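You operate a simulated robot arm through the tools that you are given. There is no shell and no other tool. Be economical: measure what you need, move in short steps, check, and stop when the job is done.

Carry out the task below with a simulated robot arm. There is one attempt and no reset: what you move stays moved.

## Task
Wipe up the crumbs and put the pale biscuit back in its tin.
Fine: use the purple cloth and put it back. Then stand the tin on the clean spot; press the lid on once the biscuit is in. The other biscuit stays on the plate.

The check looks at the end state, three seconds after you hand in, the way a careful person would. Anything else that was tipped, shoved, dropped, spilled or broken makes it a failure. A push-on lid holds only when it is set on centred and level and pressed home; a screw cap is set on level and turned clockwise until tight.

## Robot
A 7-joint arm with a two-finger parallel gripper, fixed in place. Base frame: the origin is at the foot of the arm, x ahead of it, y to its left, z up; the work surface is at about z = 480. Readings come in mm, rad, newtons and seconds.
With the tool pointing down near the work surface it reaches from about 220 to 580 mm from the base axis. Its first joint turns from -1.152 to 1.152 rad. Payload 1.57 kg.
The TCP is the grasp point between the finger pads, 30 mm short of the fingertips. In the tool frame z runs along the fingers and y along their closing line. Largest opening 110 mm; finger width 24, thickness 12; the body of the gripper, 48 by 112 mm, starts 78 mm behind the TCP.
Orientation is told as [roll, pitch, yaw] about the base's x, y, z axes, in that order, counted from this pose: with the fingers straight down and closing along the base's y, the tool's x points along the base's -x, its y along +y and its z along -z.

## Interface
- The arm moves only by the tool send_rows. Its argument "increments" is a list that holds one entry, the list of rows, each a list of 6 numbers: the shift along the base's x, y, z in units of 150 mm (1.0 is 150 mm), then the turn, a rotation vector about the base's x, y, z in units of 90 degrees (1.0 is 90 degrees). In form: [[[tx, ty, tz, wx, wy, wz], ...]]. A call has 1 to 8 rows; each row is the pose to reach, as a shift and turn from the pose commanded when the call began. "claw" is the gripper command, from -1 (shut) to 1 (fully open), values between in proportion, set as the call begins (left out, the last holds). A call with a number of a shift or a turn outside -1 to 1 is refused whole. A row lasts 0.2 s, in which the tool goes at most 50 mm and 0.15 rad; a call with a longer step from one row to the next is refused whole, and so is a gripper value outside its range. Where a pose cannot be reached the arm comes as near as it can. A force on the tool above 40 N (or 10 N above the force at the start of the call, whichever is more), or a blocked arm, ends the call early, and 0.2 s more pass. The fingers move at their own pace (about 108 mm/s each) and stop on an object; they squeeze with about 28 N. The grip force told is the motor's: it shows also when the fingers shut on nothing. Time passes only in rows, and 0.2 s behind the last, so rows that repeat a pose let the fingers close. The reply holds the time, the measured pose of the TCP, the force on the tool along the base axes, the opening and the grip force, in the units named above and with some noise.
- Cameras (640 x 400 px; columns grow to the right, rows downward): "scene" is fixed at [129.6, -402, 1362.4]; the picture's right is [0.94, -0.34, 0.00], its down [-0.31, -0.85, -0.43] and it looks along [0.15, 0.40, -0.90] (base axes); focal length 331 px, centre (320, 200). "wrist" rides on the gripper at [-36, 0, -80] in the tool frame; the picture's right is [0.00, -1.00, 0.00], its down [0.97, 0.00, -0.24] and it looks along [0.24, 0.00, 0.97] (tool axes); focal length 218 px, centre (320, 200).
- camera(camera): a new picture of that camera. The clock stands still meanwhile.
- pixel_to_xyz(camera, pixels): for up to 12 pixels [column, row] of the newest picture of that camera ("zoom" is the newest enlarged one), the place [x, y, z] in the base frame of the surface seen there, good to about 3 mm. The clock stands still meanwhile.
- enlarge(camera, box): a new picture of the part [left, top, right, bottom] of that camera's present view, enlarged. The clock stands still meanwhile.
- job_done(): hands the job in; it is judged then, once.

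Work in short steps. Measure before you move; look again where a grasp or a placing could have gone wrong, and mend it. You have 80 turns and 54 pictures in all, those below and enlarged ones among them. Open the gripper and draw the arm clear of the work before you hand the job in, unless the task says otherwise; then end with one line.

The tools are called after "Call:" as name(argument=value, ...) on one line, values as JSON. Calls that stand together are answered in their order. send_rows: Moves the arm, as the interface text tells. Its arguments: {"type":"object","properties":{"increments":{"type":"array","items":{"type":"array","items":{"type":"array","items":{"type":"number"}}}},"claw":{"type":"number"}},"required":["increments"]} The other tools are called the same way: camera (camera) takes a picture; pixel_to_xyz (camera, pixels) gives the place of the surface under pixels of a picture; enlarge (camera, box) takes an enlarged picture of a part of a camera's view; job_done () hands the job in.

At the start:

```text
time_s: 0.0
position: [375.6, 114.5, 760.7]
orientation: [-0.001, 0.0, -0.001]
force: [1.3, 0.4, 0.1]
gripper_width: 110.2
grip_force: 0.0
```

scene: 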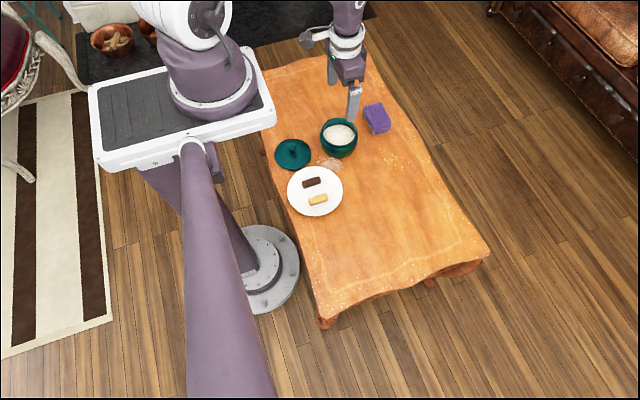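
wrist: 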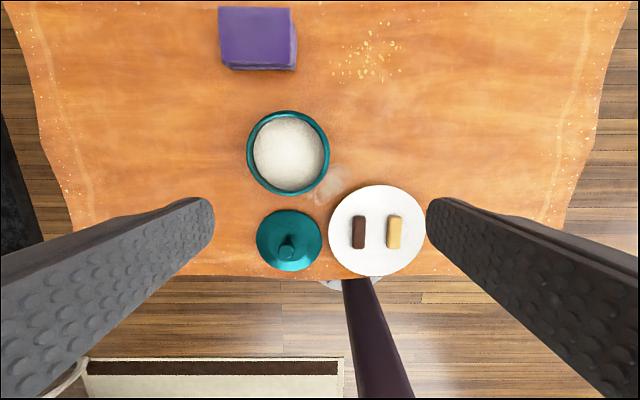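

The wrist view shows the cloth at (258,38), crumbs at about (367,55), a teal tin at (288,152), its lid at (288,240) and a plate with two biscuits. I'll enlarge the view and measure these.

Call:
enlarge(camera="wrist", box=[200, 0, 440, 150])

Call:
enlarge(camera="scene", box=[260, 85, 420, 225])

Call:
pixel_to_xyz(camera="wrist", pixels=[[222, 10], [290, 10], [295, 68], [225, 66], [258, 35], [288, 152], [250, 152], [328, 152], [288, 113], [288, 190], [287, 250], [256, 240]])

Call:
pixel_to_xyz(camera="wrist", pixels=[[320, 240], [287, 211], [287, 270], [394, 232], [394, 216], [394, 248], [358, 232], [340, 48], [400, 72], [367, 25], [367, 80], [332, 188]])

```text
2.67 times, centred on (320, 75) of wrist
```

zoom: 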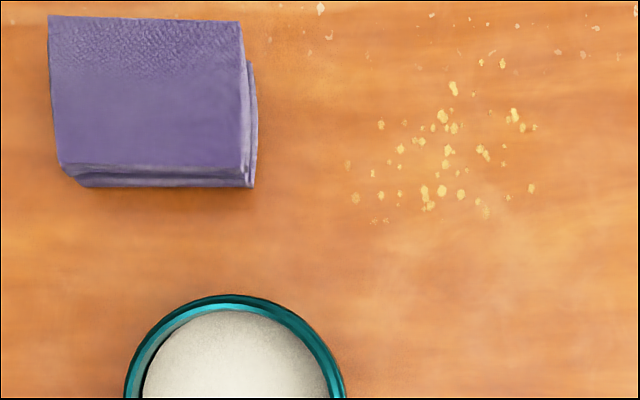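

```text
2.86 times, centred on (340, 155) of scene
```

zoom: 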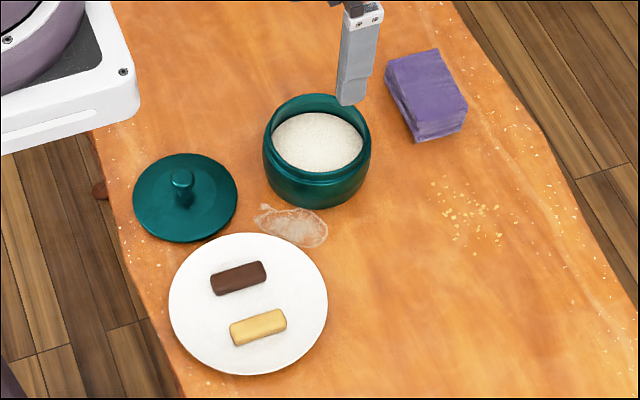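

```text
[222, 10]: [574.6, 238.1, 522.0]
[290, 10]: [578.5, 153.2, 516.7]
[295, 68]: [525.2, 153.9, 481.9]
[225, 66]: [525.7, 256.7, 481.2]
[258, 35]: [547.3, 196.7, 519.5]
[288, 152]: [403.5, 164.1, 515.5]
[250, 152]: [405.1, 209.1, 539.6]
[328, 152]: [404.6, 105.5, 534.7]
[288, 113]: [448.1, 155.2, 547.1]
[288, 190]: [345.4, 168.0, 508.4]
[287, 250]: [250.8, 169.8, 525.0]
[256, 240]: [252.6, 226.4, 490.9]
```

```text
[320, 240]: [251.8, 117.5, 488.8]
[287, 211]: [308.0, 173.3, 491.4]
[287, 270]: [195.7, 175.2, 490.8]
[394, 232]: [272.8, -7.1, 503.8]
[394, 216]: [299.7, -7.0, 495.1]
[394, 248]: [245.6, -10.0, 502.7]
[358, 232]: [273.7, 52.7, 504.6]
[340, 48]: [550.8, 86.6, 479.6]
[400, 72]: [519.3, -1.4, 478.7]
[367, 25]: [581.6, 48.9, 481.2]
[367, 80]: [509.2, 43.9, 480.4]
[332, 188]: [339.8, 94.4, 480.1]
```

The whitish mark near (332,188) needs a closer look, since it might matter for the wiping and for the clean spot.

Call:
enlarge(camera="wrist", box=[240, 100, 432, 280])

Call:
enlarge(camera="scene", box=[350, 95, 430, 185])

```text
2.22 times, centred on (336, 190) of wrist
```

zoom: 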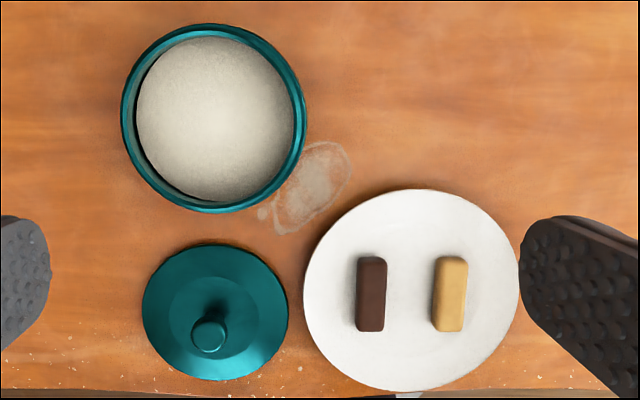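

```text
4.44 times, centred on (390, 140) of scene
```

zoom: 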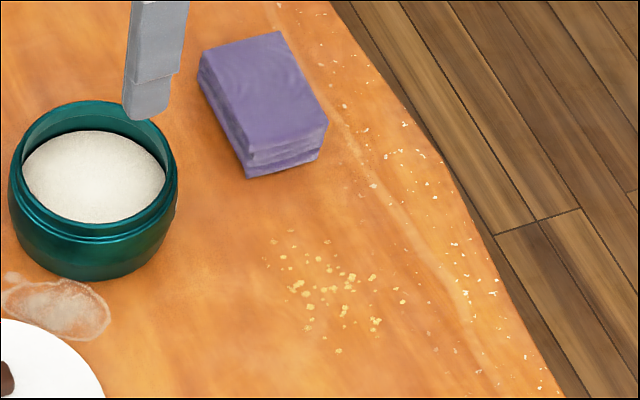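

The mark by the plate is a dry stain, so I leave it alone; the yellow flecks around (540,45) are the crumbs. I'll measure cloth, tin and crumb extents on the newest zoom.

Call:
pixel_to_xyz(camera="zoom", pixels=[[202, 68], [278, 34], [325, 122], [250, 152], [248, 176], [322, 155], [265, 95], [292, 232], [338, 352], [270, 255], [405, 290], [376, 325]])

Call:
pixel_to_xyz(camera="zoom", pixels=[[12, 180], [12, 200], [12, 220], [90, 235], [90, 250], [90, 270], [90, 225], [172, 180], [170, 200], [165, 220], [150, 110], [90, 103]])

```text
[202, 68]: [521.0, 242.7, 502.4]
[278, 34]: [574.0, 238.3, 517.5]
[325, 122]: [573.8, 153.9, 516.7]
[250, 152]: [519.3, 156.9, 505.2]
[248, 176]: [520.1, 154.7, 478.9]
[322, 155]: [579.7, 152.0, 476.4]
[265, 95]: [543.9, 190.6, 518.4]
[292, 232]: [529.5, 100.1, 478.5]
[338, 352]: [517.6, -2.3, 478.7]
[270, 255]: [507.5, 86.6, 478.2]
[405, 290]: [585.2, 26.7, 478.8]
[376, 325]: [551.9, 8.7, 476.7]
```

```text
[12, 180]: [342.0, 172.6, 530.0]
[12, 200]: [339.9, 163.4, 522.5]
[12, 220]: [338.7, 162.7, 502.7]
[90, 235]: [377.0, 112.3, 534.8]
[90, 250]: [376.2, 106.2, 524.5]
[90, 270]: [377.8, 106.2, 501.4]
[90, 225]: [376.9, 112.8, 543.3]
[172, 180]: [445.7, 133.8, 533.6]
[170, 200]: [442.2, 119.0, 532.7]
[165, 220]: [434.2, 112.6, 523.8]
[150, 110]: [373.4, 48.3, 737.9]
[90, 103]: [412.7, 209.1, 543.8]
```

The cloth spans x 521–577, y 154–240 and top z≈519. The tin neck is centred near (400,157), with the rim at z≈545. First I move toward the cloth with the gripper open.

Call:
send_rows(increments=[[[0.1667, 0.0833, -0.25, 0, 0, 0], [0.3333, 0.1667, -0.5, 0, 0, 0], [0.5, 0.25, -0.75, 0, 0, 0], [0.6667, 0.3333, -1, 0, 0, 0]]], claw=1)

```text
time_s: 1.0
position: [477.5, 167.0, 610.3]
orientation: [0.001, 0.0, -0.001]
force: [-0.4, 0.4, 0.3]
gripper_width: 109.9
grip_force: 0.0
```

Next I go above the cloth at (539,197), z 575.

Call:
send_rows(increments=[[[0.205, 0.1, -0.117, 0, 0, 0], [0.41, 0.2, -0.233, 0, 0, 0], [0.41, 0.2, -0.233, 0, 0, 0]]])

Call:
camera(camera="wrist")

```text
time_s: 1.8
position: [537.8, 196.3, 576.4]
orientation: [0.0, 0.001, 0.0]
force: [-0.3, 0.7, -0.1]
gripper_width: 110.3
grip_force: 0.1
```

```text
47 pictures are left
```

wrist: 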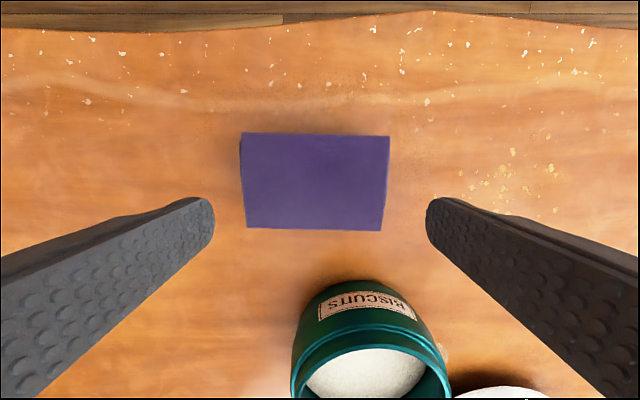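

The fingers straddle the cloth (columns 240–388, fingers at 213 and 427), and the tin is labelled BISCUITS. I descend to z≈514 and close.

Call:
send_rows(increments=[[[0.01, 0, -0.2, 0, 0, 0], [0.02, 0, -0.41, 0, 0, 0], [0.02, 0, -0.41, 0, 0, 0]]])

Call:
send_rows(increments=[[[0, 0, 0, 0, 0, 0], [0, 0, 0, 0, 0, 0], [0, 0, 0, 0, 0, 0]]], claw=-1)

```text
time_s: 2.6
position: [540.0, 194.5, 537.0]
orientation: [-0.001, 0.001, 0.001]
force: [-0.9, 0.5, 0.3]
gripper_width: 110.1
grip_force: 0.0
out of reach, approached as far as the arm can: row 2, 3
```

```text
time_s: 3.4
position: [539.2, 195.0, 537.2]
orientation: [-0.001, -0.001, 0.0]
force: [0.4, 0.2, -0.3]
gripper_width: 99.0
grip_force: 28.1
```

Reach ran out at z 537, and the fingers closed on 99 mm. I look before deciding whether to regrip with a tilt.

Call:
camera(camera="wrist")

Call:
enlarge(camera="scene", box=[340, 70, 430, 170])

```text
46 pictures are left
```

wrist: 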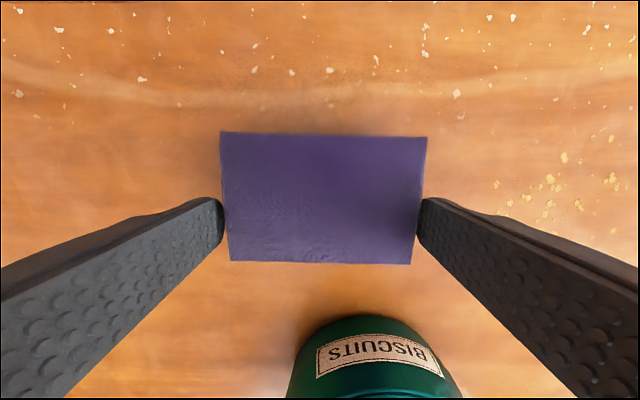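

```text
4.00 times, centred on (385, 120) of scene
```

zoom: 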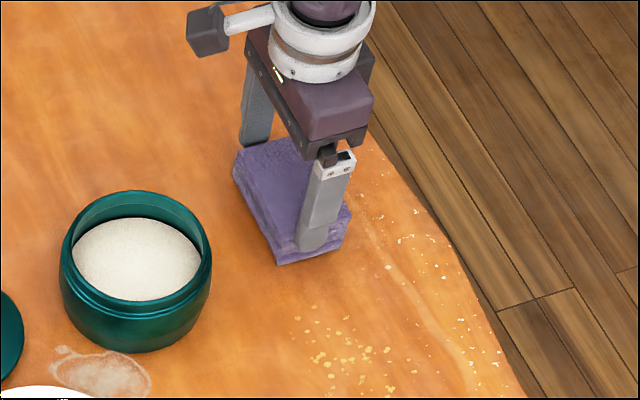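

The hold is shallow, with tips about 12 mm below the cloth's top. I'll open, rise a little, and tilt the fingers outward by 0.3 rad to gain reach.

Call:
send_rows(increments=[[[0, 0, 0, 0, 0, 0], [0, 0, 0, 0, 0, 0], [0, 0, 0.2, 0, 0, 0], [0, 0, 0.35, 0, 0, 0], [0, 0, 0.35, 0, -0.0955, 0], [0, 0, 0.35, 0, -0.191, 0], [0, 0, 0.35, 0, -0.191, 0]]], claw=1)

```text
time_s: 5.0
position: [538.5, 196.0, 589.0]
orientation: [0.0, -0.301, 0.001]
force: [0.5, -1.1, -0.2]
gripper_width: 110.3
grip_force: 0.0
```

The tilt is set at -0.301 and z is 589. I descend to z≈516 at x≈545, straddling the cloth.

Call:
send_rows(increments=[[[0.02, 0, -0.243, 0, 0, 0], [0.04, 0, -0.45, 0, 0, 0], [0.04, 0, -0.487, 0, 0, 0], [0.04, 0, -0.487, 0, 0, 0]]])

```text
time_s: 6.0
position: [544.8, 196.4, 515.9]
orientation: [-0.001, -0.3, 0.001]
force: [-0.6, 0.1, -0.8]
gripper_width: 109.7
grip_force: 0.1
```

Reached. Now I close on the cloth.

Call:
send_rows(increments=[[[0, 0, 0, 0, 0, 0], [0, 0, 0, 0, 0, 0], [0, 0, 0, 0, 0, 0]]], claw=-1)

```text
time_s: 6.8
position: [545.9, 196.7, 516.4]
orientation: [0.0, -0.3, 0.0]
force: [-0.6, -0.6, -0.5]
gripper_width: 99.3
grip_force: 28.1
```

Gripped at 99 mm. I lift 25 mm, move to y≈140, and look before wiping.

Call:
send_rows(increments=[[[0, 0, 0.167, 0, 0, 0], [-0.04, -0.19, 0.167, 0, 0, 0], [-0.08, -0.375, 0.167, 0, 0, 0], [-0.08, -0.375, 0.167, 0, 0, 0]]])

Call:
camera(camera="wrist")

Call:
enlarge(camera="scene", box=[340, 70, 430, 170])

```text
time_s: 7.8
position: [532.7, 139.9, 542.3]
orientation: [0.0, -0.299, 0.0]
force: [-0.5, 0.2, -0.7]
gripper_width: 99.2
grip_force: 28.4
```

```text
44 pictures are left
```

wrist: 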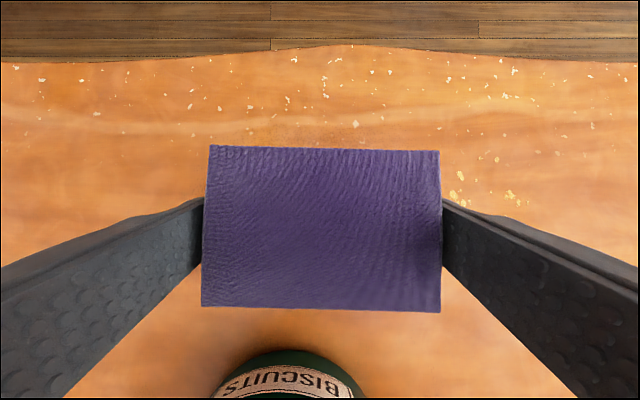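

```text
4.00 times, centred on (385, 120) of scene
```

zoom: 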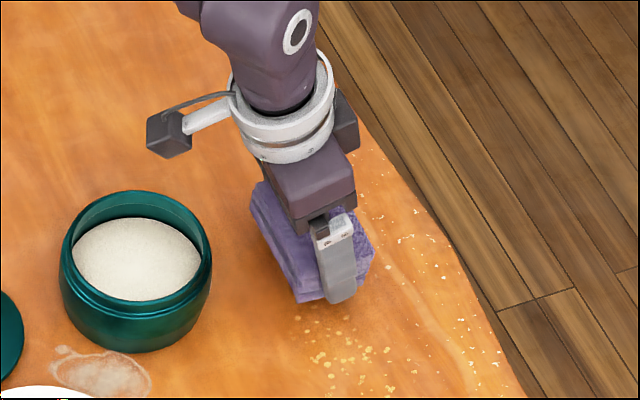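

The cloth is held level. I lower it to the table just short of the crumbs, with a slight press.

Call:
send_rows(increments=[[[0, 0, -0.09, 0, 0, 0], [0, 0, -0.16, 0, 0, 0], [0, 0, -0.18, 0, 0, 0]]])

```text
time_s: 8.7
position: [534.8, 140.9, 515.3]
orientation: [0.0, -0.301, 0.001]
force: [-9.0, -2.5, 19.4]
gripper_width: 99.1
grip_force: 28.1
stopped in row 3: the force on the tool passed its limit (the readings are from after the stop); the commanded pose is now the measured one
```

In contact with about 19 N of press. I sweep in -y across the crumbs.

Call:
send_rows(increments=[[[-0.01, -0.15, 0.003, 0, 0, 0], [-0.01, -0.3, 0.003, 0, 0, 0], [-0.01, -0.45, 0.003, 0, 0, 0], [-0.01, -0.6, 0.003, 0, 0, 0], [-0.01, -0.75, 0.003, 0, 0, 0], [-0.01, -0.9, 0.003, 0, 0, 0], [-0.01, -1, 0.003, 0, 0, 0]]])

Call:
camera(camera="wrist")

```text
time_s: 10.3
position: [534.1, -8.0, 517.0]
orientation: [0.0, -0.301, 0.001]
force: [0.0, 0.6, 0.6]
gripper_width: 99.4
grip_force: 28.0
```

```text
42 pictures are left
```

wrist: 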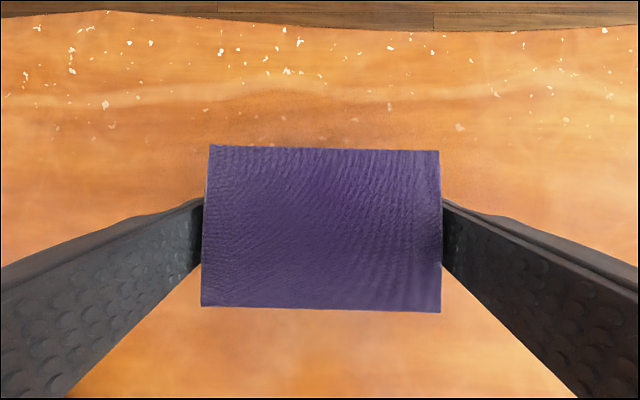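

The crumbs seem to be gone here; what remains are the pale printed flecks near the far edge. The second pass runs 25 mm further out and goes back in +y.

Call:
send_rows(increments=[[[0.167, 0, -0.006, 0, 0, 0], [0.167, 0.15, -0.006, 0, 0, 0], [0.167, 0.3, -0.006, 0, 0, 0], [0.167, 0.45, -0.006, 0, 0, 0], [0.167, 0.6, -0.006, 0, 0, 0], [0.167, 0.75, -0.006, 0, 0, 0], [0.167, 0.88, -0.006, 0, 0, 0]]])

Call:
enlarge(camera="scene", box=[340, 95, 440, 185])

```text
time_s: 11.9
position: [558.2, 123.7, 515.9]
orientation: [0.0, -0.3, 0.001]
force: [-0.3, -12.0, 21.6]
gripper_width: 99.5
grip_force: 27.6
```

```text
4.44 times, centred on (390, 140) of scene
```

zoom: 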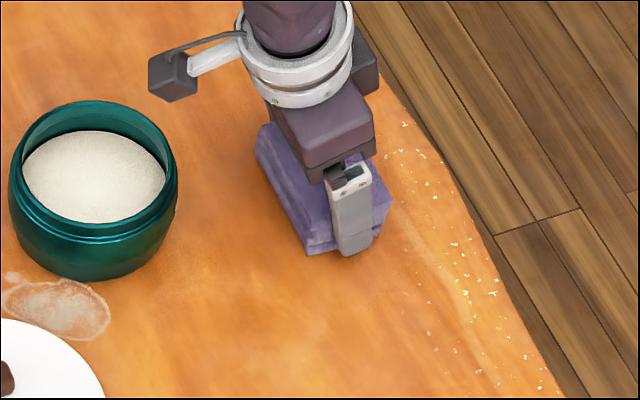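

The crumbs are all gone. I carry the cloth back to its original place, TCP (545.5,196.5).

Call:
send_rows(increments=[[[0, 0, 0.13, 0, 0, 0], [-0.04, 0.243, 0.13, 0, 0, 0], [-0.083, 0.486, 0.13, 0, 0, 0], [-0.083, 0.486, 0.13, 0, 0, 0], [-0.083, 0.486, 0.05, 0, 0, 0], [-0.083, 0.486, 0.01, 0, 0, 0], [-0.083, 0.486, 0.004, 0, 0, 0]]])

```text
time_s: 13.5
position: [545.4, 197.9, 515.5]
orientation: [0.002, -0.301, 0.0]
force: [-6.4, -1.0, 16.2]
gripper_width: 99.0
grip_force: 27.6
```

The cloth is resting on the table. I release it, rise, and take out the tilt.

Call:
send_rows(increments=[[[0, 0, 0.003, 0, 0, 0], [0, 0, 0.003, 0, 0, 0], [-0.03, 0, 0.2, 0, 0, 0], [-0.06, 0, 0.5, 0, 0, 0], [-0.2, 0, 0.7, 0, 0.0955, 0], [-0.4, -0.05, 0.9, 0, 0.191, 0], [-0.4, -0.05, 0.9, 0, 0.191, 0]]], claw=1)

Call:
camera(camera="wrist")

```text
time_s: 15.1
position: [484.7, 188.2, 651.4]
orientation: [-0.001, 0.0, 0.002]
force: [0.8, -0.3, 0.6]
gripper_width: 110.3
grip_force: 0.0
```

```text
40 pictures are left
```

wrist: 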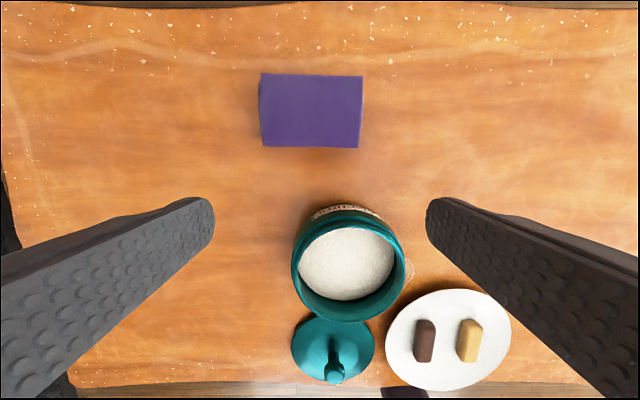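

The cloth is back in place and square. Next I move above the tin and measure its rim for the grip.

Call:
send_rows(increments=[[[-0.28, -0.1, 0, 0, 0, 0], [-0.56, -0.21, 0, 0, 0, 0], [-0.56, -0.21, 0, 0, 0, 0]]])

Call:
camera(camera="wrist")

```text
time_s: 15.9
position: [400.8, 155.1, 650.2]
orientation: [0.0, -0.002, 0.001]
force: [1.3, -0.3, -0.7]
gripper_width: 110.0
grip_force: 0.0
```

```text
39 pictures are left
```

wrist: 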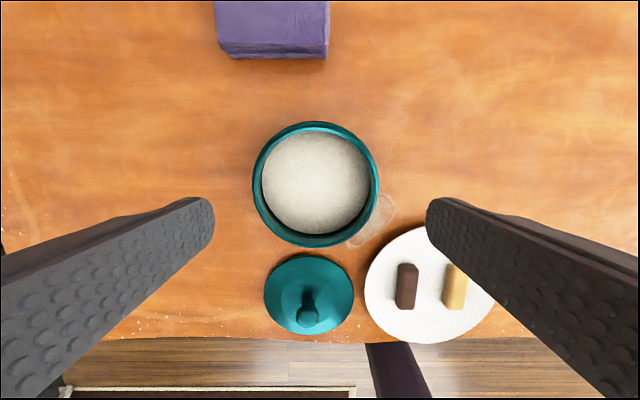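

Call:
enlarge(camera="wrist", box=[240, 110, 400, 260])

Call:
pixel_to_xyz(camera="wrist", pixels=[[258, 183], [375, 183], [316, 125], [316, 241], [254, 183], [379, 183], [316, 246], [314, 183], [262, 155], [371, 155], [270, 220], [365, 220]])

```text
2.67 times, centred on (320, 185) of wrist
```

zoom: 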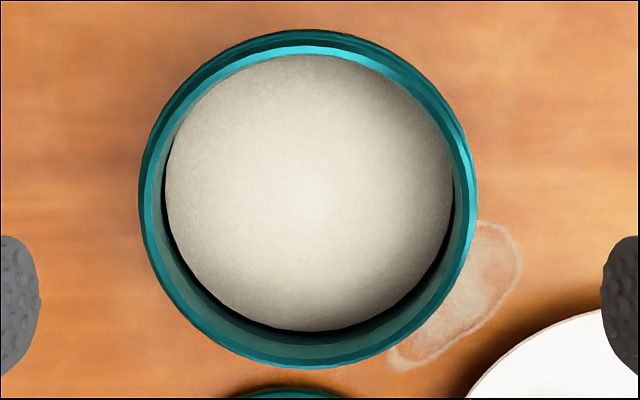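

```text
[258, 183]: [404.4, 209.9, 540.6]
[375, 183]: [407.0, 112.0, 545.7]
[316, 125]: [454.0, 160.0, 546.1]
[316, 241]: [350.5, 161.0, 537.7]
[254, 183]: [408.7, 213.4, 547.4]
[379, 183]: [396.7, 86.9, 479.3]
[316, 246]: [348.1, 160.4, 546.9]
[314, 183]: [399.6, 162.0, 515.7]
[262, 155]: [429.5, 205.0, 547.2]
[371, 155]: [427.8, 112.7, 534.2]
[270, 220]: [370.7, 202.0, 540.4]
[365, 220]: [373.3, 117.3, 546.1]
```

The rim runs y≈109–213 and x≈348–454, so the centre is (401,161) and the diameter about 105, which the 110 opening just clears. I align and come down to tips 10 mm above the rim.

Call:
send_rows(increments=[[[0.003, 0.04, -0.22, 0, 0, 0], [0.003, 0.04, -0.42, 0, 0, 0], [0.003, 0.04, -0.42, 0, 0, 0]]])

Call:
camera(camera="wrist")

Call:
enlarge(camera="scene", box=[300, 85, 380, 165])

```text
time_s: 16.7
position: [399.0, 160.0, 587.4]
orientation: [0.0, -0.002, -0.001]
force: [0.3, 0.4, -1.0]
gripper_width: 110.0
grip_force: 0.0
```

```text
37 pictures are left
```

wrist: 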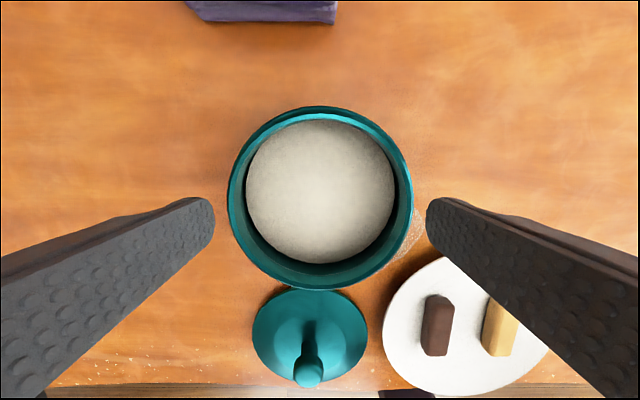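

```text
5.00 times, centred on (340, 125) of scene
```

zoom: 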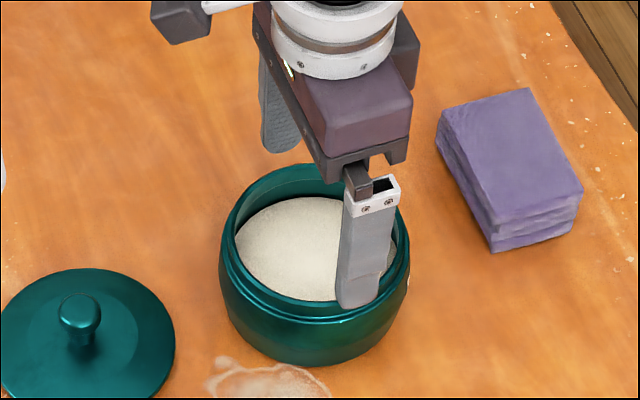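

The tin spans columns 227–413, exactly centred between the fingers (213/427). I go down until the tips sit around the neck at z≈531.

Call:
send_rows(increments=[[[0.013, 0, -0.08, 0, 0, 0], [0.013, 0, -0.14, 0, 0, 0], [0.013, 0, -0.175, 0, 0, 0], [0.013, 0, -0.175, 0, 0, 0]]])

```text
time_s: 17.7
position: [402.5, 161.7, 562.1]
orientation: [-0.001, -0.001, 0.0]
force: [-0.4, -0.5, 0.0]
gripper_width: 109.7
grip_force: 0.0
```

No contact force, so the fingers are past the rim. I close.

Call:
send_rows(increments=[[[0, 0, 0, 0, 0, 0], [0, 0, 0, 0, 0, 0], [0, 0, 0, 0, 0, 0]]], claw=-1)

Call:
enlarge(camera="scene", box=[300, 85, 380, 165])

```text
time_s: 18.5
position: [402.3, 162.7, 561.2]
orientation: [0.0, -0.002, 0.001]
force: [0.4, 0.8, 0.3]
gripper_width: 106.7
grip_force: 28.0
```

```text
5.00 times, centred on (340, 125) of scene
```

zoom: 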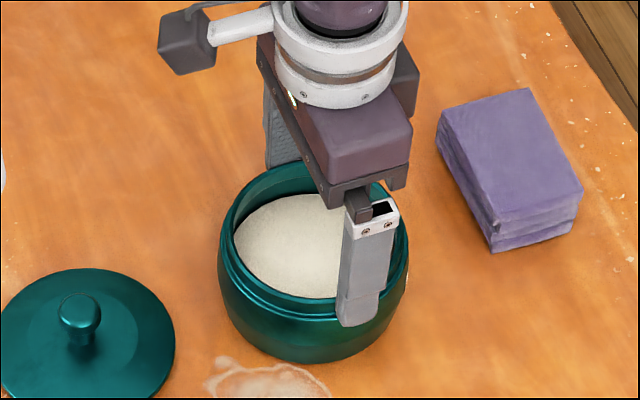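

Gripped at 106.7 mm. I test-lift 25 mm and check.

Call:
send_rows(increments=[[[0, 0, 0.05, 0, 0, 0], [0, 0, 0.1, 0, 0, 0], [0, 0, 0.17, 0, 0, 0], [0, 0, 0.17, 0, 0, 0]]])

Call:
enlarge(camera="scene", box=[300, 85, 380, 165])

```text
time_s: 19.5
position: [404.6, 162.6, 586.2]
orientation: [0.0, 0.001, 0.0]
force: [1.2, 0.5, -1.7]
gripper_width: 106.5
grip_force: 28.1
```

```text
5.00 times, centred on (340, 125) of scene
```

zoom: 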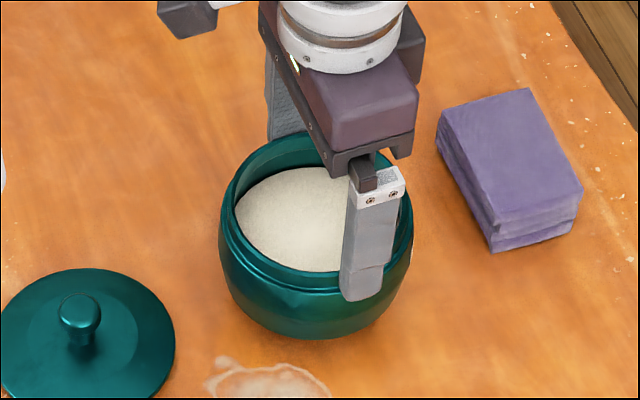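

It holds level. I carry it to above the wiped spot at (540,44).

Call:
send_rows(increments=[[[0.13, -0.14, 0, 0, 0, 0], [0.29, -0.3, 0, 0, 0, 0], [0.45, -0.45, 0, 0, 0, 0], [0.61, -0.6, 0, 0, 0, 0], [0.77, -0.72, 0, 0, 0, 0], [0.907, -0.787, 0, 0, 0, 0], [0.907, -0.787, 0, 0, 0, 0]]])

Call:
camera(camera="scene")

```text
time_s: 21.1
position: [540.0, 46.1, 589.0]
orientation: [0.0, 0.0, -0.001]
force: [-0.4, -0.7, -2.8]
gripper_width: 107.1
grip_force: 27.4
```

```text
33 pictures are left
```

scene: 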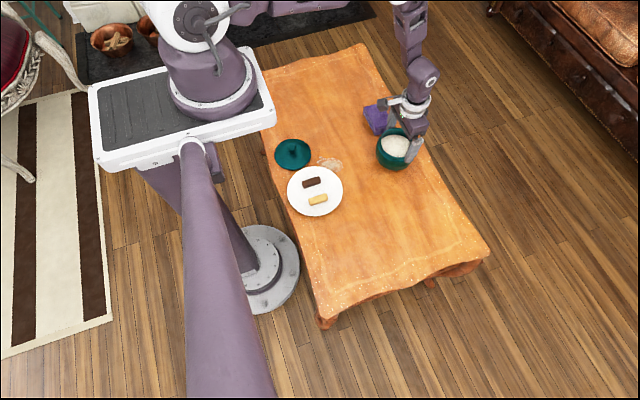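

The tin is over the spot. I lower it gently to the table.

Call:
send_rows(increments=[[[0, 0, -0.07, 0, 0, 0], [0, 0, -0.12, 0, 0, 0], [0, 0, -0.15, 0, 0, 0], [0, 0, -0.165, 0, 0, 0], [0, 0, -0.175, 0, 0, 0]]])

Call:
enlarge(camera="scene", box=[350, 95, 440, 185])

```text
time_s: 22.3
position: [540.4, 45.2, 561.8]
orientation: [0.0, 0.0, 0.001]
force: [-8.5, 0.1, 21.9]
gripper_width: 106.7
grip_force: 28.0
```

```text
4.44 times, centred on (395, 140) of scene
```

zoom: 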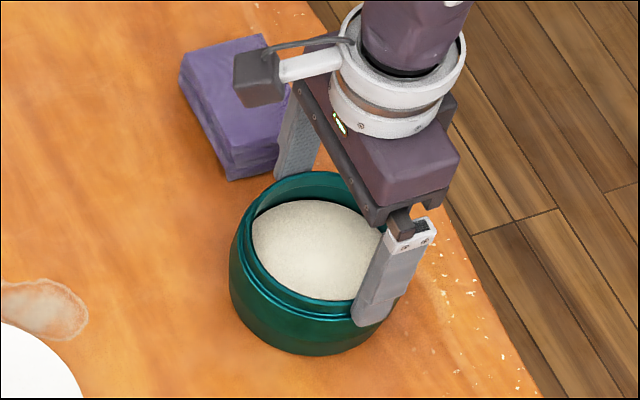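

The tin stands on the table. I release it and rise straight up.

Call:
send_rows(increments=[[[0, 0, 0.01, 0, 0, 0], [0, 0, 0.01, 0, 0, 0], [0, 0, 0.15, 0, 0, 0], [0, 0, 0.4, 0, 0, 0], [0, 0, 0.65, 0, 0, 0], [-0.2, 0, 0.65, 0, 0, 0], [-0.2, 0, 0.65, 0, 0, 0]]], claw=1)

Call:
camera(camera="wrist")

```text
time_s: 23.9
position: [509.6, 45.9, 659.2]
orientation: [0.0, -0.001, 0.0]
force: [-0.2, 0.1, -0.4]
gripper_width: 109.9
grip_force: 0.1
```

```text
31 pictures are left
```

wrist: 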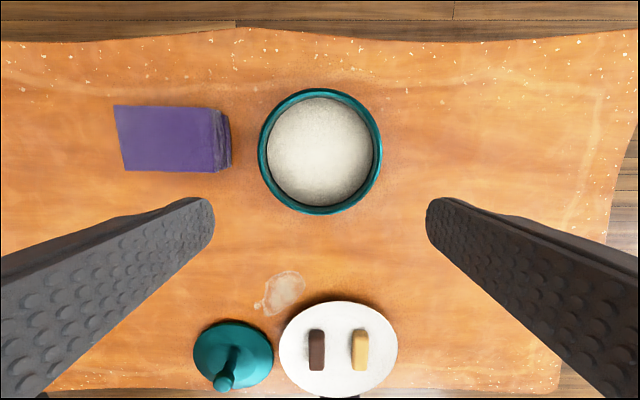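

The tin stands upright. I measure its rim for placing later, then move over the pale biscuit near (273,-8).

Call:
pixel_to_xyz(camera="wrist", pixels=[[262, 152], [260, 155], [379, 152], [381, 155], [320, 91], [320, 211], [320, 150], [320, 213]])

Call:
send_rows(increments=[[[-0.3, -0.06, 0, 0, 0, 0], [-0.6, -0.12, 0, 0, 0, 0], [-0.8, -0.24, -0.05, 0, 0, 0], [-1, -0.36, -0.1, 0, 0, 0], [-1, -0.36, -0.1, 0, 0, 0]]], claw=-0.1)

```text
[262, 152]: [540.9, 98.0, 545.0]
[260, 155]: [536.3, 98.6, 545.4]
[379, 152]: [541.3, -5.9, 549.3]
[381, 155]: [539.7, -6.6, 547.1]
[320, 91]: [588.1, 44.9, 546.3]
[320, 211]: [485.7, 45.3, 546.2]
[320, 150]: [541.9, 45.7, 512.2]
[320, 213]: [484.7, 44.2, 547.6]
```

```text
time_s: 25.1
position: [360.6, -7.4, 645.3]
orientation: [-0.001, -0.002, -0.001]
force: [0.1, 0.8, -0.1]
gripper_width: 49.6
grip_force: 0.0
```

The tin centre is about (537,45.8). I continue to above the biscuit.

Call:
send_rows(increments=[[[-0.28, 0, -0.1, 0, 0, 0], [-0.56, 0, -0.2, 0, 0, 0], [-0.56, 0, -0.2, 0, 0, 0]]])

Call:
camera(camera="wrist")

```text
time_s: 25.9
position: [275.3, -7.9, 610.8]
orientation: [0.0, -0.002, 0.0]
force: [-0.1, -0.5, -0.1]
gripper_width: 49.5
grip_force: 0.0
```

```text
30 pictures are left
```

wrist: 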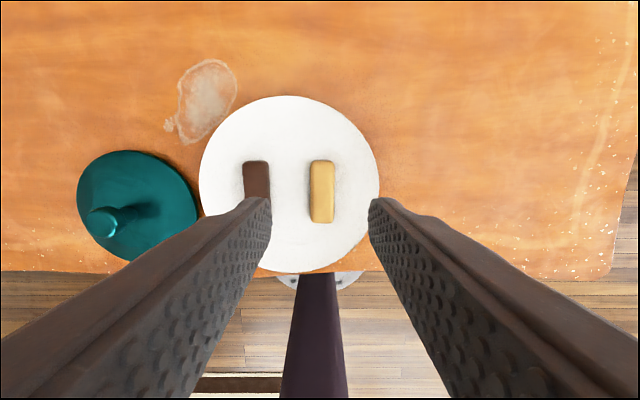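

Call:
pixel_to_xyz(camera="wrist", pixels=[[321, 190], [321, 163], [321, 218], [312, 190], [331, 190], [256, 180], [268, 180], [290, 190], [350, 190], [340, 250], [221, 190], [376, 190]])

Call:
enlarge(camera="wrist", box=[200, 90, 392, 280])

```text
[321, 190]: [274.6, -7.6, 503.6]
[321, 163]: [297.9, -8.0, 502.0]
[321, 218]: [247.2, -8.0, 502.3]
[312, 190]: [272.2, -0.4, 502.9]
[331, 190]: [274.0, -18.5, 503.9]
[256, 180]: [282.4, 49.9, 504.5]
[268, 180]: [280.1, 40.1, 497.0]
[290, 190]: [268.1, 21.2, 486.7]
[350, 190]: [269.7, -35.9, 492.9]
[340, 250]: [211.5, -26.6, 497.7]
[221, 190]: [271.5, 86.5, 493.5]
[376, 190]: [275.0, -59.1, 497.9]
```

```text
2.11 times, centred on (296, 185) of wrist
```

zoom: 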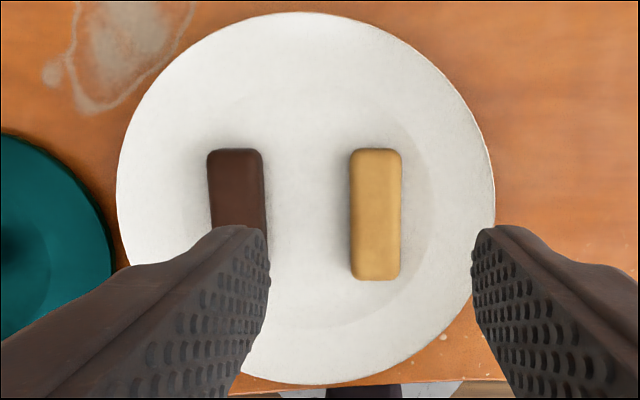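

The pale biscuit is centred at (273,-8.5), width about 19–22, top z 504; the plate surface is at about 487 and rises to about 493 at y -36. I narrow the opening to about 32 mm and descend to TCP z≈525.

Call:
send_rows(increments=[[[-0.013, -0.006, -0.15, 0, 0, 0], [-0.013, -0.006, -0.35, 0, 0, 0], [-0.013, -0.006, -0.5, 0, 0, 0], [-0.013, -0.006, -0.565, 0, 0, 0], [-0.013, -0.006, -0.572, 0, 0, 0]]], claw=-0.42)

Call:
camera(camera="wrist")

```text
time_s: 27.1
position: [274.7, -9.2, 527.4]
orientation: [0.0, 0.0, 0.001]
force: [-0.3, 0.0, 0.3]
gripper_width: 31.6
grip_force: 0.1
```

```text
28 pictures are left
```

wrist: 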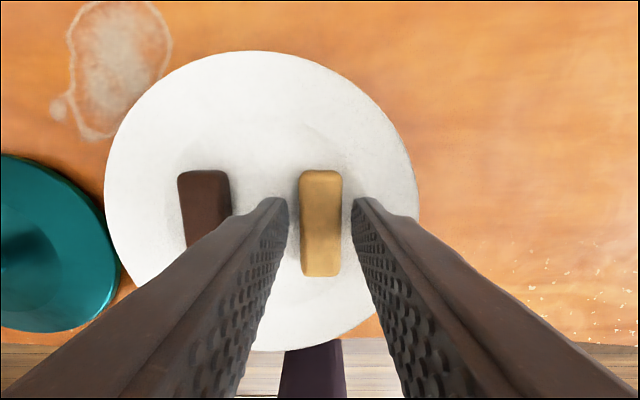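

The fingers straddle the pale biscuit (300–343) and clear the brown one. I go down 4 mm more and close.

Call:
send_rows(increments=[[[0, 0, -0.015, 0, 0, 0], [0, 0, -0.025, 0, 0, 0]]])

Call:
send_rows(increments=[[[0, 0, 0, 0, 0, 0], [0, 0, 0, 0, 0, 0]]], claw=-1)

Call:
send_rows(increments=[[[0, 0, 0.1, 0, 0, 0], [0, 0, 0.35, 0, 0, 0], [0, 0, 0.65, 0, 0, 0]]])

Call:
camera(camera="wrist")

```text
time_s: 27.7
position: [275.0, -10.3, 523.9]
orientation: [0.001, -0.001, 0.001]
force: [0.0, -0.9, 0.0]
gripper_width: 31.9
grip_force: 0.0
```

```text
time_s: 28.3
position: [275.4, -10.8, 524.5]
orientation: [-0.001, -0.002, 0.001]
force: [0.0, 0.1, 0.5]
gripper_width: 20.4
grip_force: 28.1
```

```text
time_s: 29.1
position: [274.1, -8.6, 621.9]
orientation: [-0.001, -0.001, 0.0]
force: [0.7, -0.1, -0.6]
gripper_width: 20.4
grip_force: 28.3
```

```text
27 pictures are left
```

wrist: 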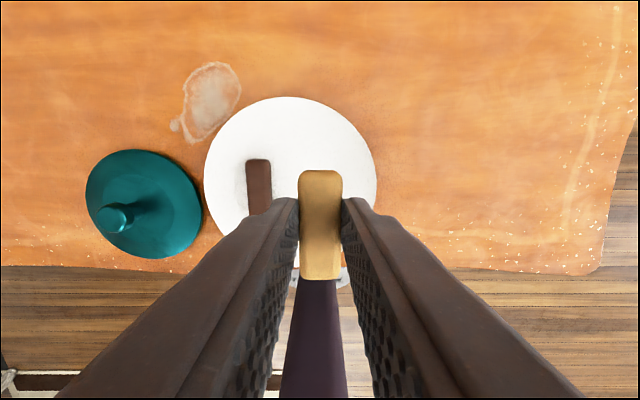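

The biscuit is held. I carry it toward the tin at z≈620, well above the rim.

Call:
send_rows(increments=[[[0.233, 0.05, 0, 0, 0, 0], [0.467, 0.1, 0, 0, 0, 0], [0.7, 0.15, 0, 0, 0, 0], [0.933, 0.2, 0, 0, 0, 0]]])

Call:
send_rows(increments=[[[0.22, 0.043, 0, 0, 0, 0], [0.44, 0.087, 0, 0, 0, 0], [0.65, 0.13, 0, 0, 0, 0], [0.82, 0.16, 0, 0, 0, 0], [0.82, 0.16, 0, 0, 0, 0]]])

Call:
camera(camera="wrist")

```text
time_s: 30.1
position: [412.6, 20.6, 621.5]
orientation: [0.001, 0.0, -0.001]
force: [0.1, 0.4, 0.0]
gripper_width: 20.5
grip_force: 28.0
```

```text
time_s: 31.3
position: [537.7, 47.1, 622.4]
orientation: [0.0, 0.0, -0.001]
force: [-0.4, -1.0, -0.5]
gripper_width: 20.5
grip_force: 28.2
```

```text
26 pictures are left
```

wrist: 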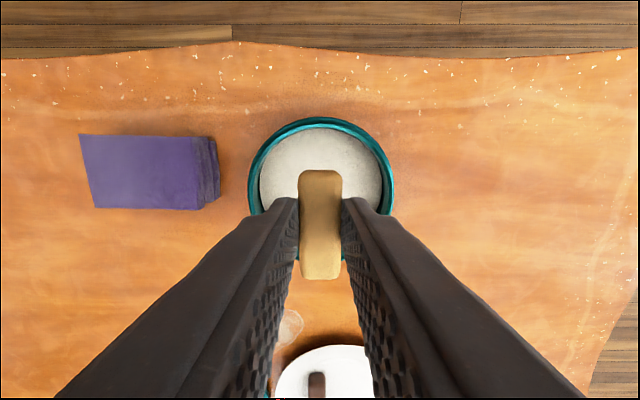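

It's centred over the tin. I lower until the biscuit rests at about z 514 inside.

Call:
send_rows(increments=[[[0, 0, -0.15, 0, 0, 0], [0, 0, -0.3, 0, 0, 0], [0, 0, -0.4, 0, 0, 0], [0, 0, -0.44, 0, 0, 0], [0, 0, -0.457, 0, 0, 0]]])

```text
time_s: 32.5
position: [537.0, 44.6, 553.1]
orientation: [0.0, 0.0, 0.0]
force: [0.1, 0.2, 0.3]
gripper_width: 20.3
grip_force: 28.0
```

No contact yet, so I ease down a few more mm.

Call:
send_rows(increments=[[[0, 0, -0.01, 0, 0, 0], [0, 0, -0.02, 0, 0, 0], [0, 0, -0.02, 0, 0, 0]]])

```text
time_s: 33.3
position: [537.7, 45.3, 550.0]
orientation: [0.0, -0.004, 0.001]
force: [-2.5, -1.2, 22.6]
gripper_width: 20.6
grip_force: 27.9
```

Contact at z 550. I open to about 45 mm (staying inside the tin's bore) and rise.

Call:
send_rows(increments=[[[0, 0, 0.01, 0, 0, 0], [0, 0, 0.01, 0, 0, 0], [0, 0, 0.2, 0, 0, 0], [0, 0, 0.45, 0, 0, 0], [-0.2, 0, 0.65, 0, 0, 0], [-0.2, 0, 0.65, 0, 0, 0]]], claw=-0.3)

Call:
camera(camera="wrist")

```text
time_s: 34.7
position: [507.3, 45.4, 646.7]
orientation: [0.001, -0.002, 0.0]
force: [-0.1, -0.8, -0.8]
gripper_width: 38.2
grip_force: 0.0
```

```text
25 pictures are left
```

wrist: 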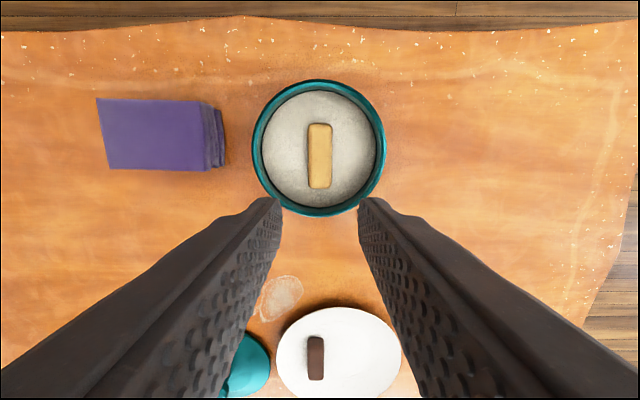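

The biscuit lies flat in the tin. I re-measure the rim and head for the lid near (252,172).

Call:
pixel_to_xyz(camera="wrist", pixels=[[254, 148], [384, 148], [319, 81], [319, 214], [274, 101], [365, 101], [274, 195], [365, 195]])

Call:
send_rows(increments=[[[-0.3, 0.1, 0, 0, 0, 0], [-0.55, 0.28, 0, 0, 0, 0], [-0.78, 0.48, 0, 0, 0, 0], [-1, 0.68, 0, 0, 0, 0], [-1, 0.68, 0, 0, 0, 0]]], claw=-0.3)

Call:
send_rows(increments=[[[-0.26, 0.08, 0, 0, 0, 0], [-0.5, 0.14, 0, 0, 0, 0], [-0.7, 0.16, 0, 0, 0, 0], [-0.7, 0.16, 0, 0, 0, 0]]])

Call:
camera(camera="wrist")

```text
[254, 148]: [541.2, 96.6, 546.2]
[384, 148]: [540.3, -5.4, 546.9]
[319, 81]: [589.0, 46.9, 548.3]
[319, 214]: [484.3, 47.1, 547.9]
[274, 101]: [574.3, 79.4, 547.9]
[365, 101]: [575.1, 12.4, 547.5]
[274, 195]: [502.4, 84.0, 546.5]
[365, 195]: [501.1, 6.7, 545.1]
```

```text
time_s: 35.9
position: [359.1, 145.8, 648.7]
orientation: [0.001, -0.002, 0.0]
force: [-0.2, 0.0, 0.4]
gripper_width: 38.3
grip_force: 0.0
```

```text
time_s: 36.9
position: [251.2, 171.8, 648.4]
orientation: [0.0, -0.001, 0.0]
force: [0.1, -0.3, 0.3]
gripper_width: 38.0
grip_force: 0.1
```

```text
24 pictures are left
```

wrist: 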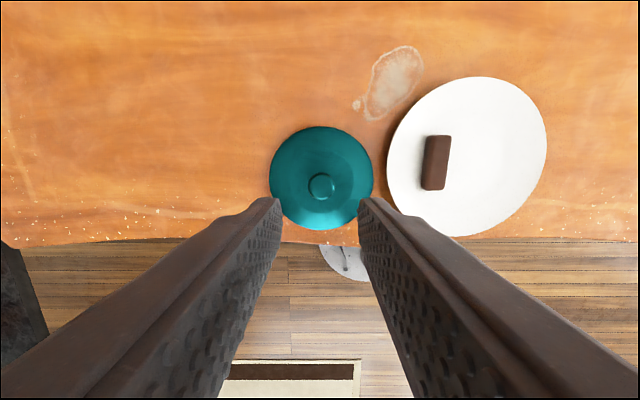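

The tin rim centre is (536.5,45.5). Now I measure the lid and its knob.

Call:
pixel_to_xyz(camera="wrist", pixels=[[270, 178], [372, 178], [321, 127], [321, 228], [321, 184], [309, 186], [332, 186], [321, 174], [321, 198], [290, 178], [350, 178], [321, 145]])

Call:
enlarge(camera="wrist", box=[256, 110, 384, 240])

Call:
enlarge(camera="scene", box=[260, 125, 330, 185])

```text
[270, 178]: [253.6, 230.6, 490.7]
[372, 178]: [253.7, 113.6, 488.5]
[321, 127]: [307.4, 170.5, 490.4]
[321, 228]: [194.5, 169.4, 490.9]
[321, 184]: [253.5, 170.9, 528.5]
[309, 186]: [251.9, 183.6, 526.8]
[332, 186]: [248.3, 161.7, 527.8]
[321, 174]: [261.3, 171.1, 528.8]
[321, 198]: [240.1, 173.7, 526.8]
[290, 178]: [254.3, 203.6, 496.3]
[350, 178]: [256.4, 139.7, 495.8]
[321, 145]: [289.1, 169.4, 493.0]
```

```text
3.08 times, centred on (320, 175) of wrist
```

zoom: 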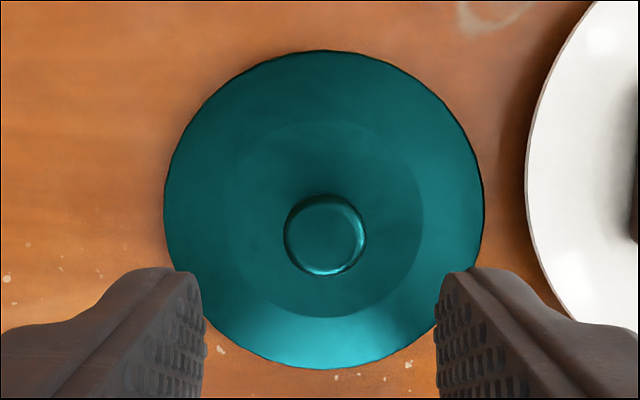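

```text
6.67 times, centred on (295, 155) of scene
```

zoom: 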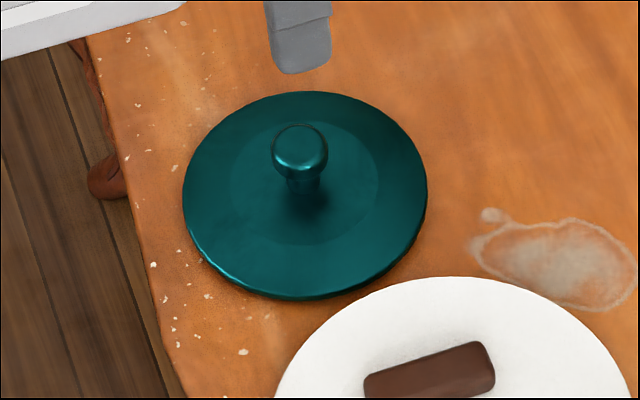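

The knob is centred at (251,172.3), about 22 wide, top z 528.5; the lid surface is around z 497. I descend around the knob with tips just above the lid.

Call:
send_rows(increments=[[[0, 0.003, -0.25, 0, 0, 0], [0, 0.003, -0.5, 0, 0, 0], [0, 0.003, -0.68, 0, 0, 0], [0, 0.003, -0.75, 0, 0, 0], [0, 0.003, -0.775, 0, 0, 0], [0, 0.003, -0.775, 0, 0, 0]]])

Call:
camera(camera="wrist")

```text
time_s: 38.3
position: [251.1, 171.5, 531.6]
orientation: [-0.001, -0.002, 0.001]
force: [0.3, 0.8, -0.5]
gripper_width: 38.4
grip_force: 0.0
```

```text
21 pictures are left
```

wrist: 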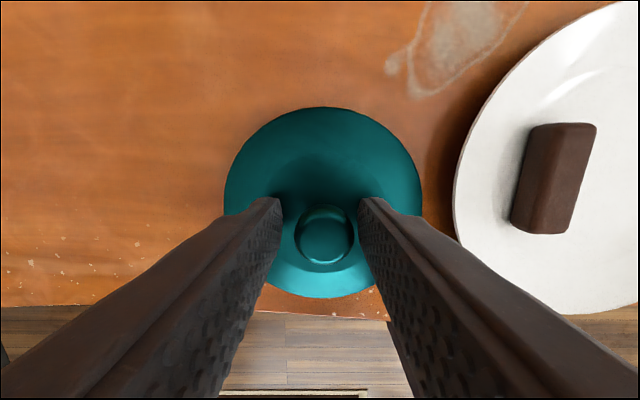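

The knob sits about 1.5 mm to the right of centre (column 324 versus 320). I shift and close.

Call:
send_rows(increments=[[[0, -0.011, 0, 0, 0, 0], [0, -0.011, -0.003, 0, 0, 0]]])

Call:
send_rows(increments=[[[0, 0, 0, 0, 0, 0], [0, 0, 0, 0, 0, 0], [0, 0, 0, 0, 0, 0]]], claw=-1)

Call:
send_rows(increments=[[[0, 0, 0.1, 0, 0, 0], [0, 0, 0.35, 0, 0, 0], [0, 0, 0.65, 0, 0, 0], [0, 0, 0.65, 0, 0, 0]]])

Call:
camera(camera="wrist")

Call:
enlarge(camera="scene", box=[260, 90, 350, 170])

```text
time_s: 38.9
position: [253.1, 169.0, 530.1]
orientation: [-0.001, -0.002, 0.001]
force: [0.5, -0.2, 0.1]
gripper_width: 38.6
grip_force: 0.1
```

```text
time_s: 39.7
position: [253.1, 169.0, 530.0]
orientation: [-0.001, -0.003, 0.001]
force: [-0.9, 0.8, -0.5]
gripper_width: 23.6
grip_force: 28.1
```

```text
time_s: 40.7
position: [251.1, 170.2, 629.9]
orientation: [0.001, -0.001, 0.0]
force: [-0.2, 0.5, 0.1]
gripper_width: 23.6
grip_force: 27.6
```

```text
20 pictures are left
```

wrist: 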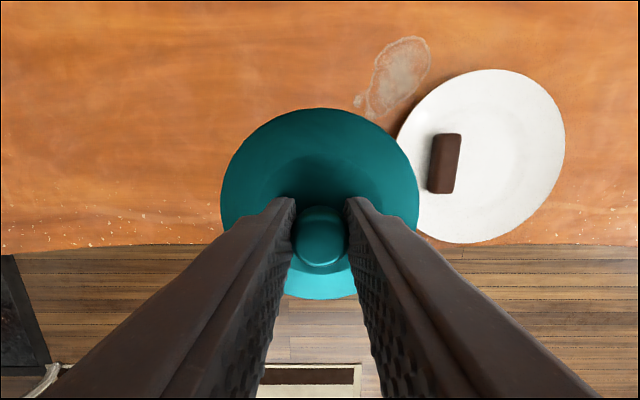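

```text
5.00 times, centred on (305, 130) of scene
```

zoom: 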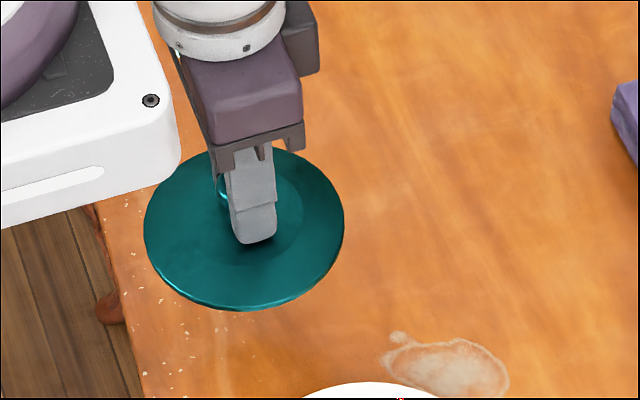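

The lid is held and level. I measure its rim relative to the TCP (251.1,170.2).

Call:
pixel_to_xyz(camera="wrist", pixels=[[223, 200], [417, 200], [320, 111], [322, 297], [245, 150], [394, 150], [270, 122], [370, 122], [320, 225]])

```text
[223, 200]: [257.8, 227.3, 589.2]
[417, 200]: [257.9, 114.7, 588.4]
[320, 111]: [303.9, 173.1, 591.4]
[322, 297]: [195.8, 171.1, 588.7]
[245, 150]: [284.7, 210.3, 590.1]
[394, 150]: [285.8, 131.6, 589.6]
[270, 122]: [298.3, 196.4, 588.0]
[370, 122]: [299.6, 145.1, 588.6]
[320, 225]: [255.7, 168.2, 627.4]
```

The lid centre agrees with the TCP to within 1 mm. I carry it to above the tin at (537,45).

Call:
send_rows(increments=[[[0.25, -0.05, 0.05, 0, 0, 0], [0.5, -0.15, 0.05, 0, 0, 0], [0.75, -0.3, 0.05, 0, 0, 0], [0.97, -0.45, 0.05, 0, 0, 0], [0.97, -0.45, 0.05, 0, 0, 0]]])

Call:
send_rows(increments=[[[0.24, -0.1, 0, 0, 0, 0], [0.48, -0.2, 0, 0, 0, 0], [0.72, -0.3, 0, 0, 0, 0], [0.937, -0.383, 0, 0, 0, 0], [0.937, -0.383, 0, 0, 0, 0]]])

Call:
camera(camera="wrist")

Call:
enlarge(camera="scene", box=[350, 95, 440, 185])

```text
time_s: 41.9
position: [397.0, 101.3, 634.3]
orientation: [0.0, 0.0, 0.0]
force: [0.3, 0.9, -0.4]
gripper_width: 23.7
grip_force: 28.1
```

```text
time_s: 43.1
position: [537.9, 44.3, 635.0]
orientation: [0.0, 0.001, 0.001]
force: [-0.6, -0.3, -0.7]
gripper_width: 23.7
grip_force: 28.2
```

```text
18 pictures are left
```

wrist: 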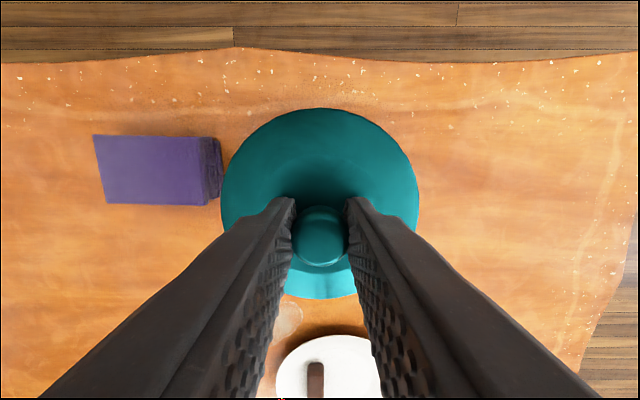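

```text
4.44 times, centred on (395, 140) of scene
```

zoom: 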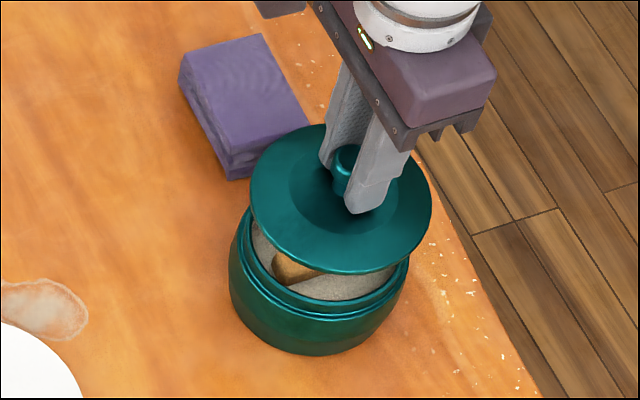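

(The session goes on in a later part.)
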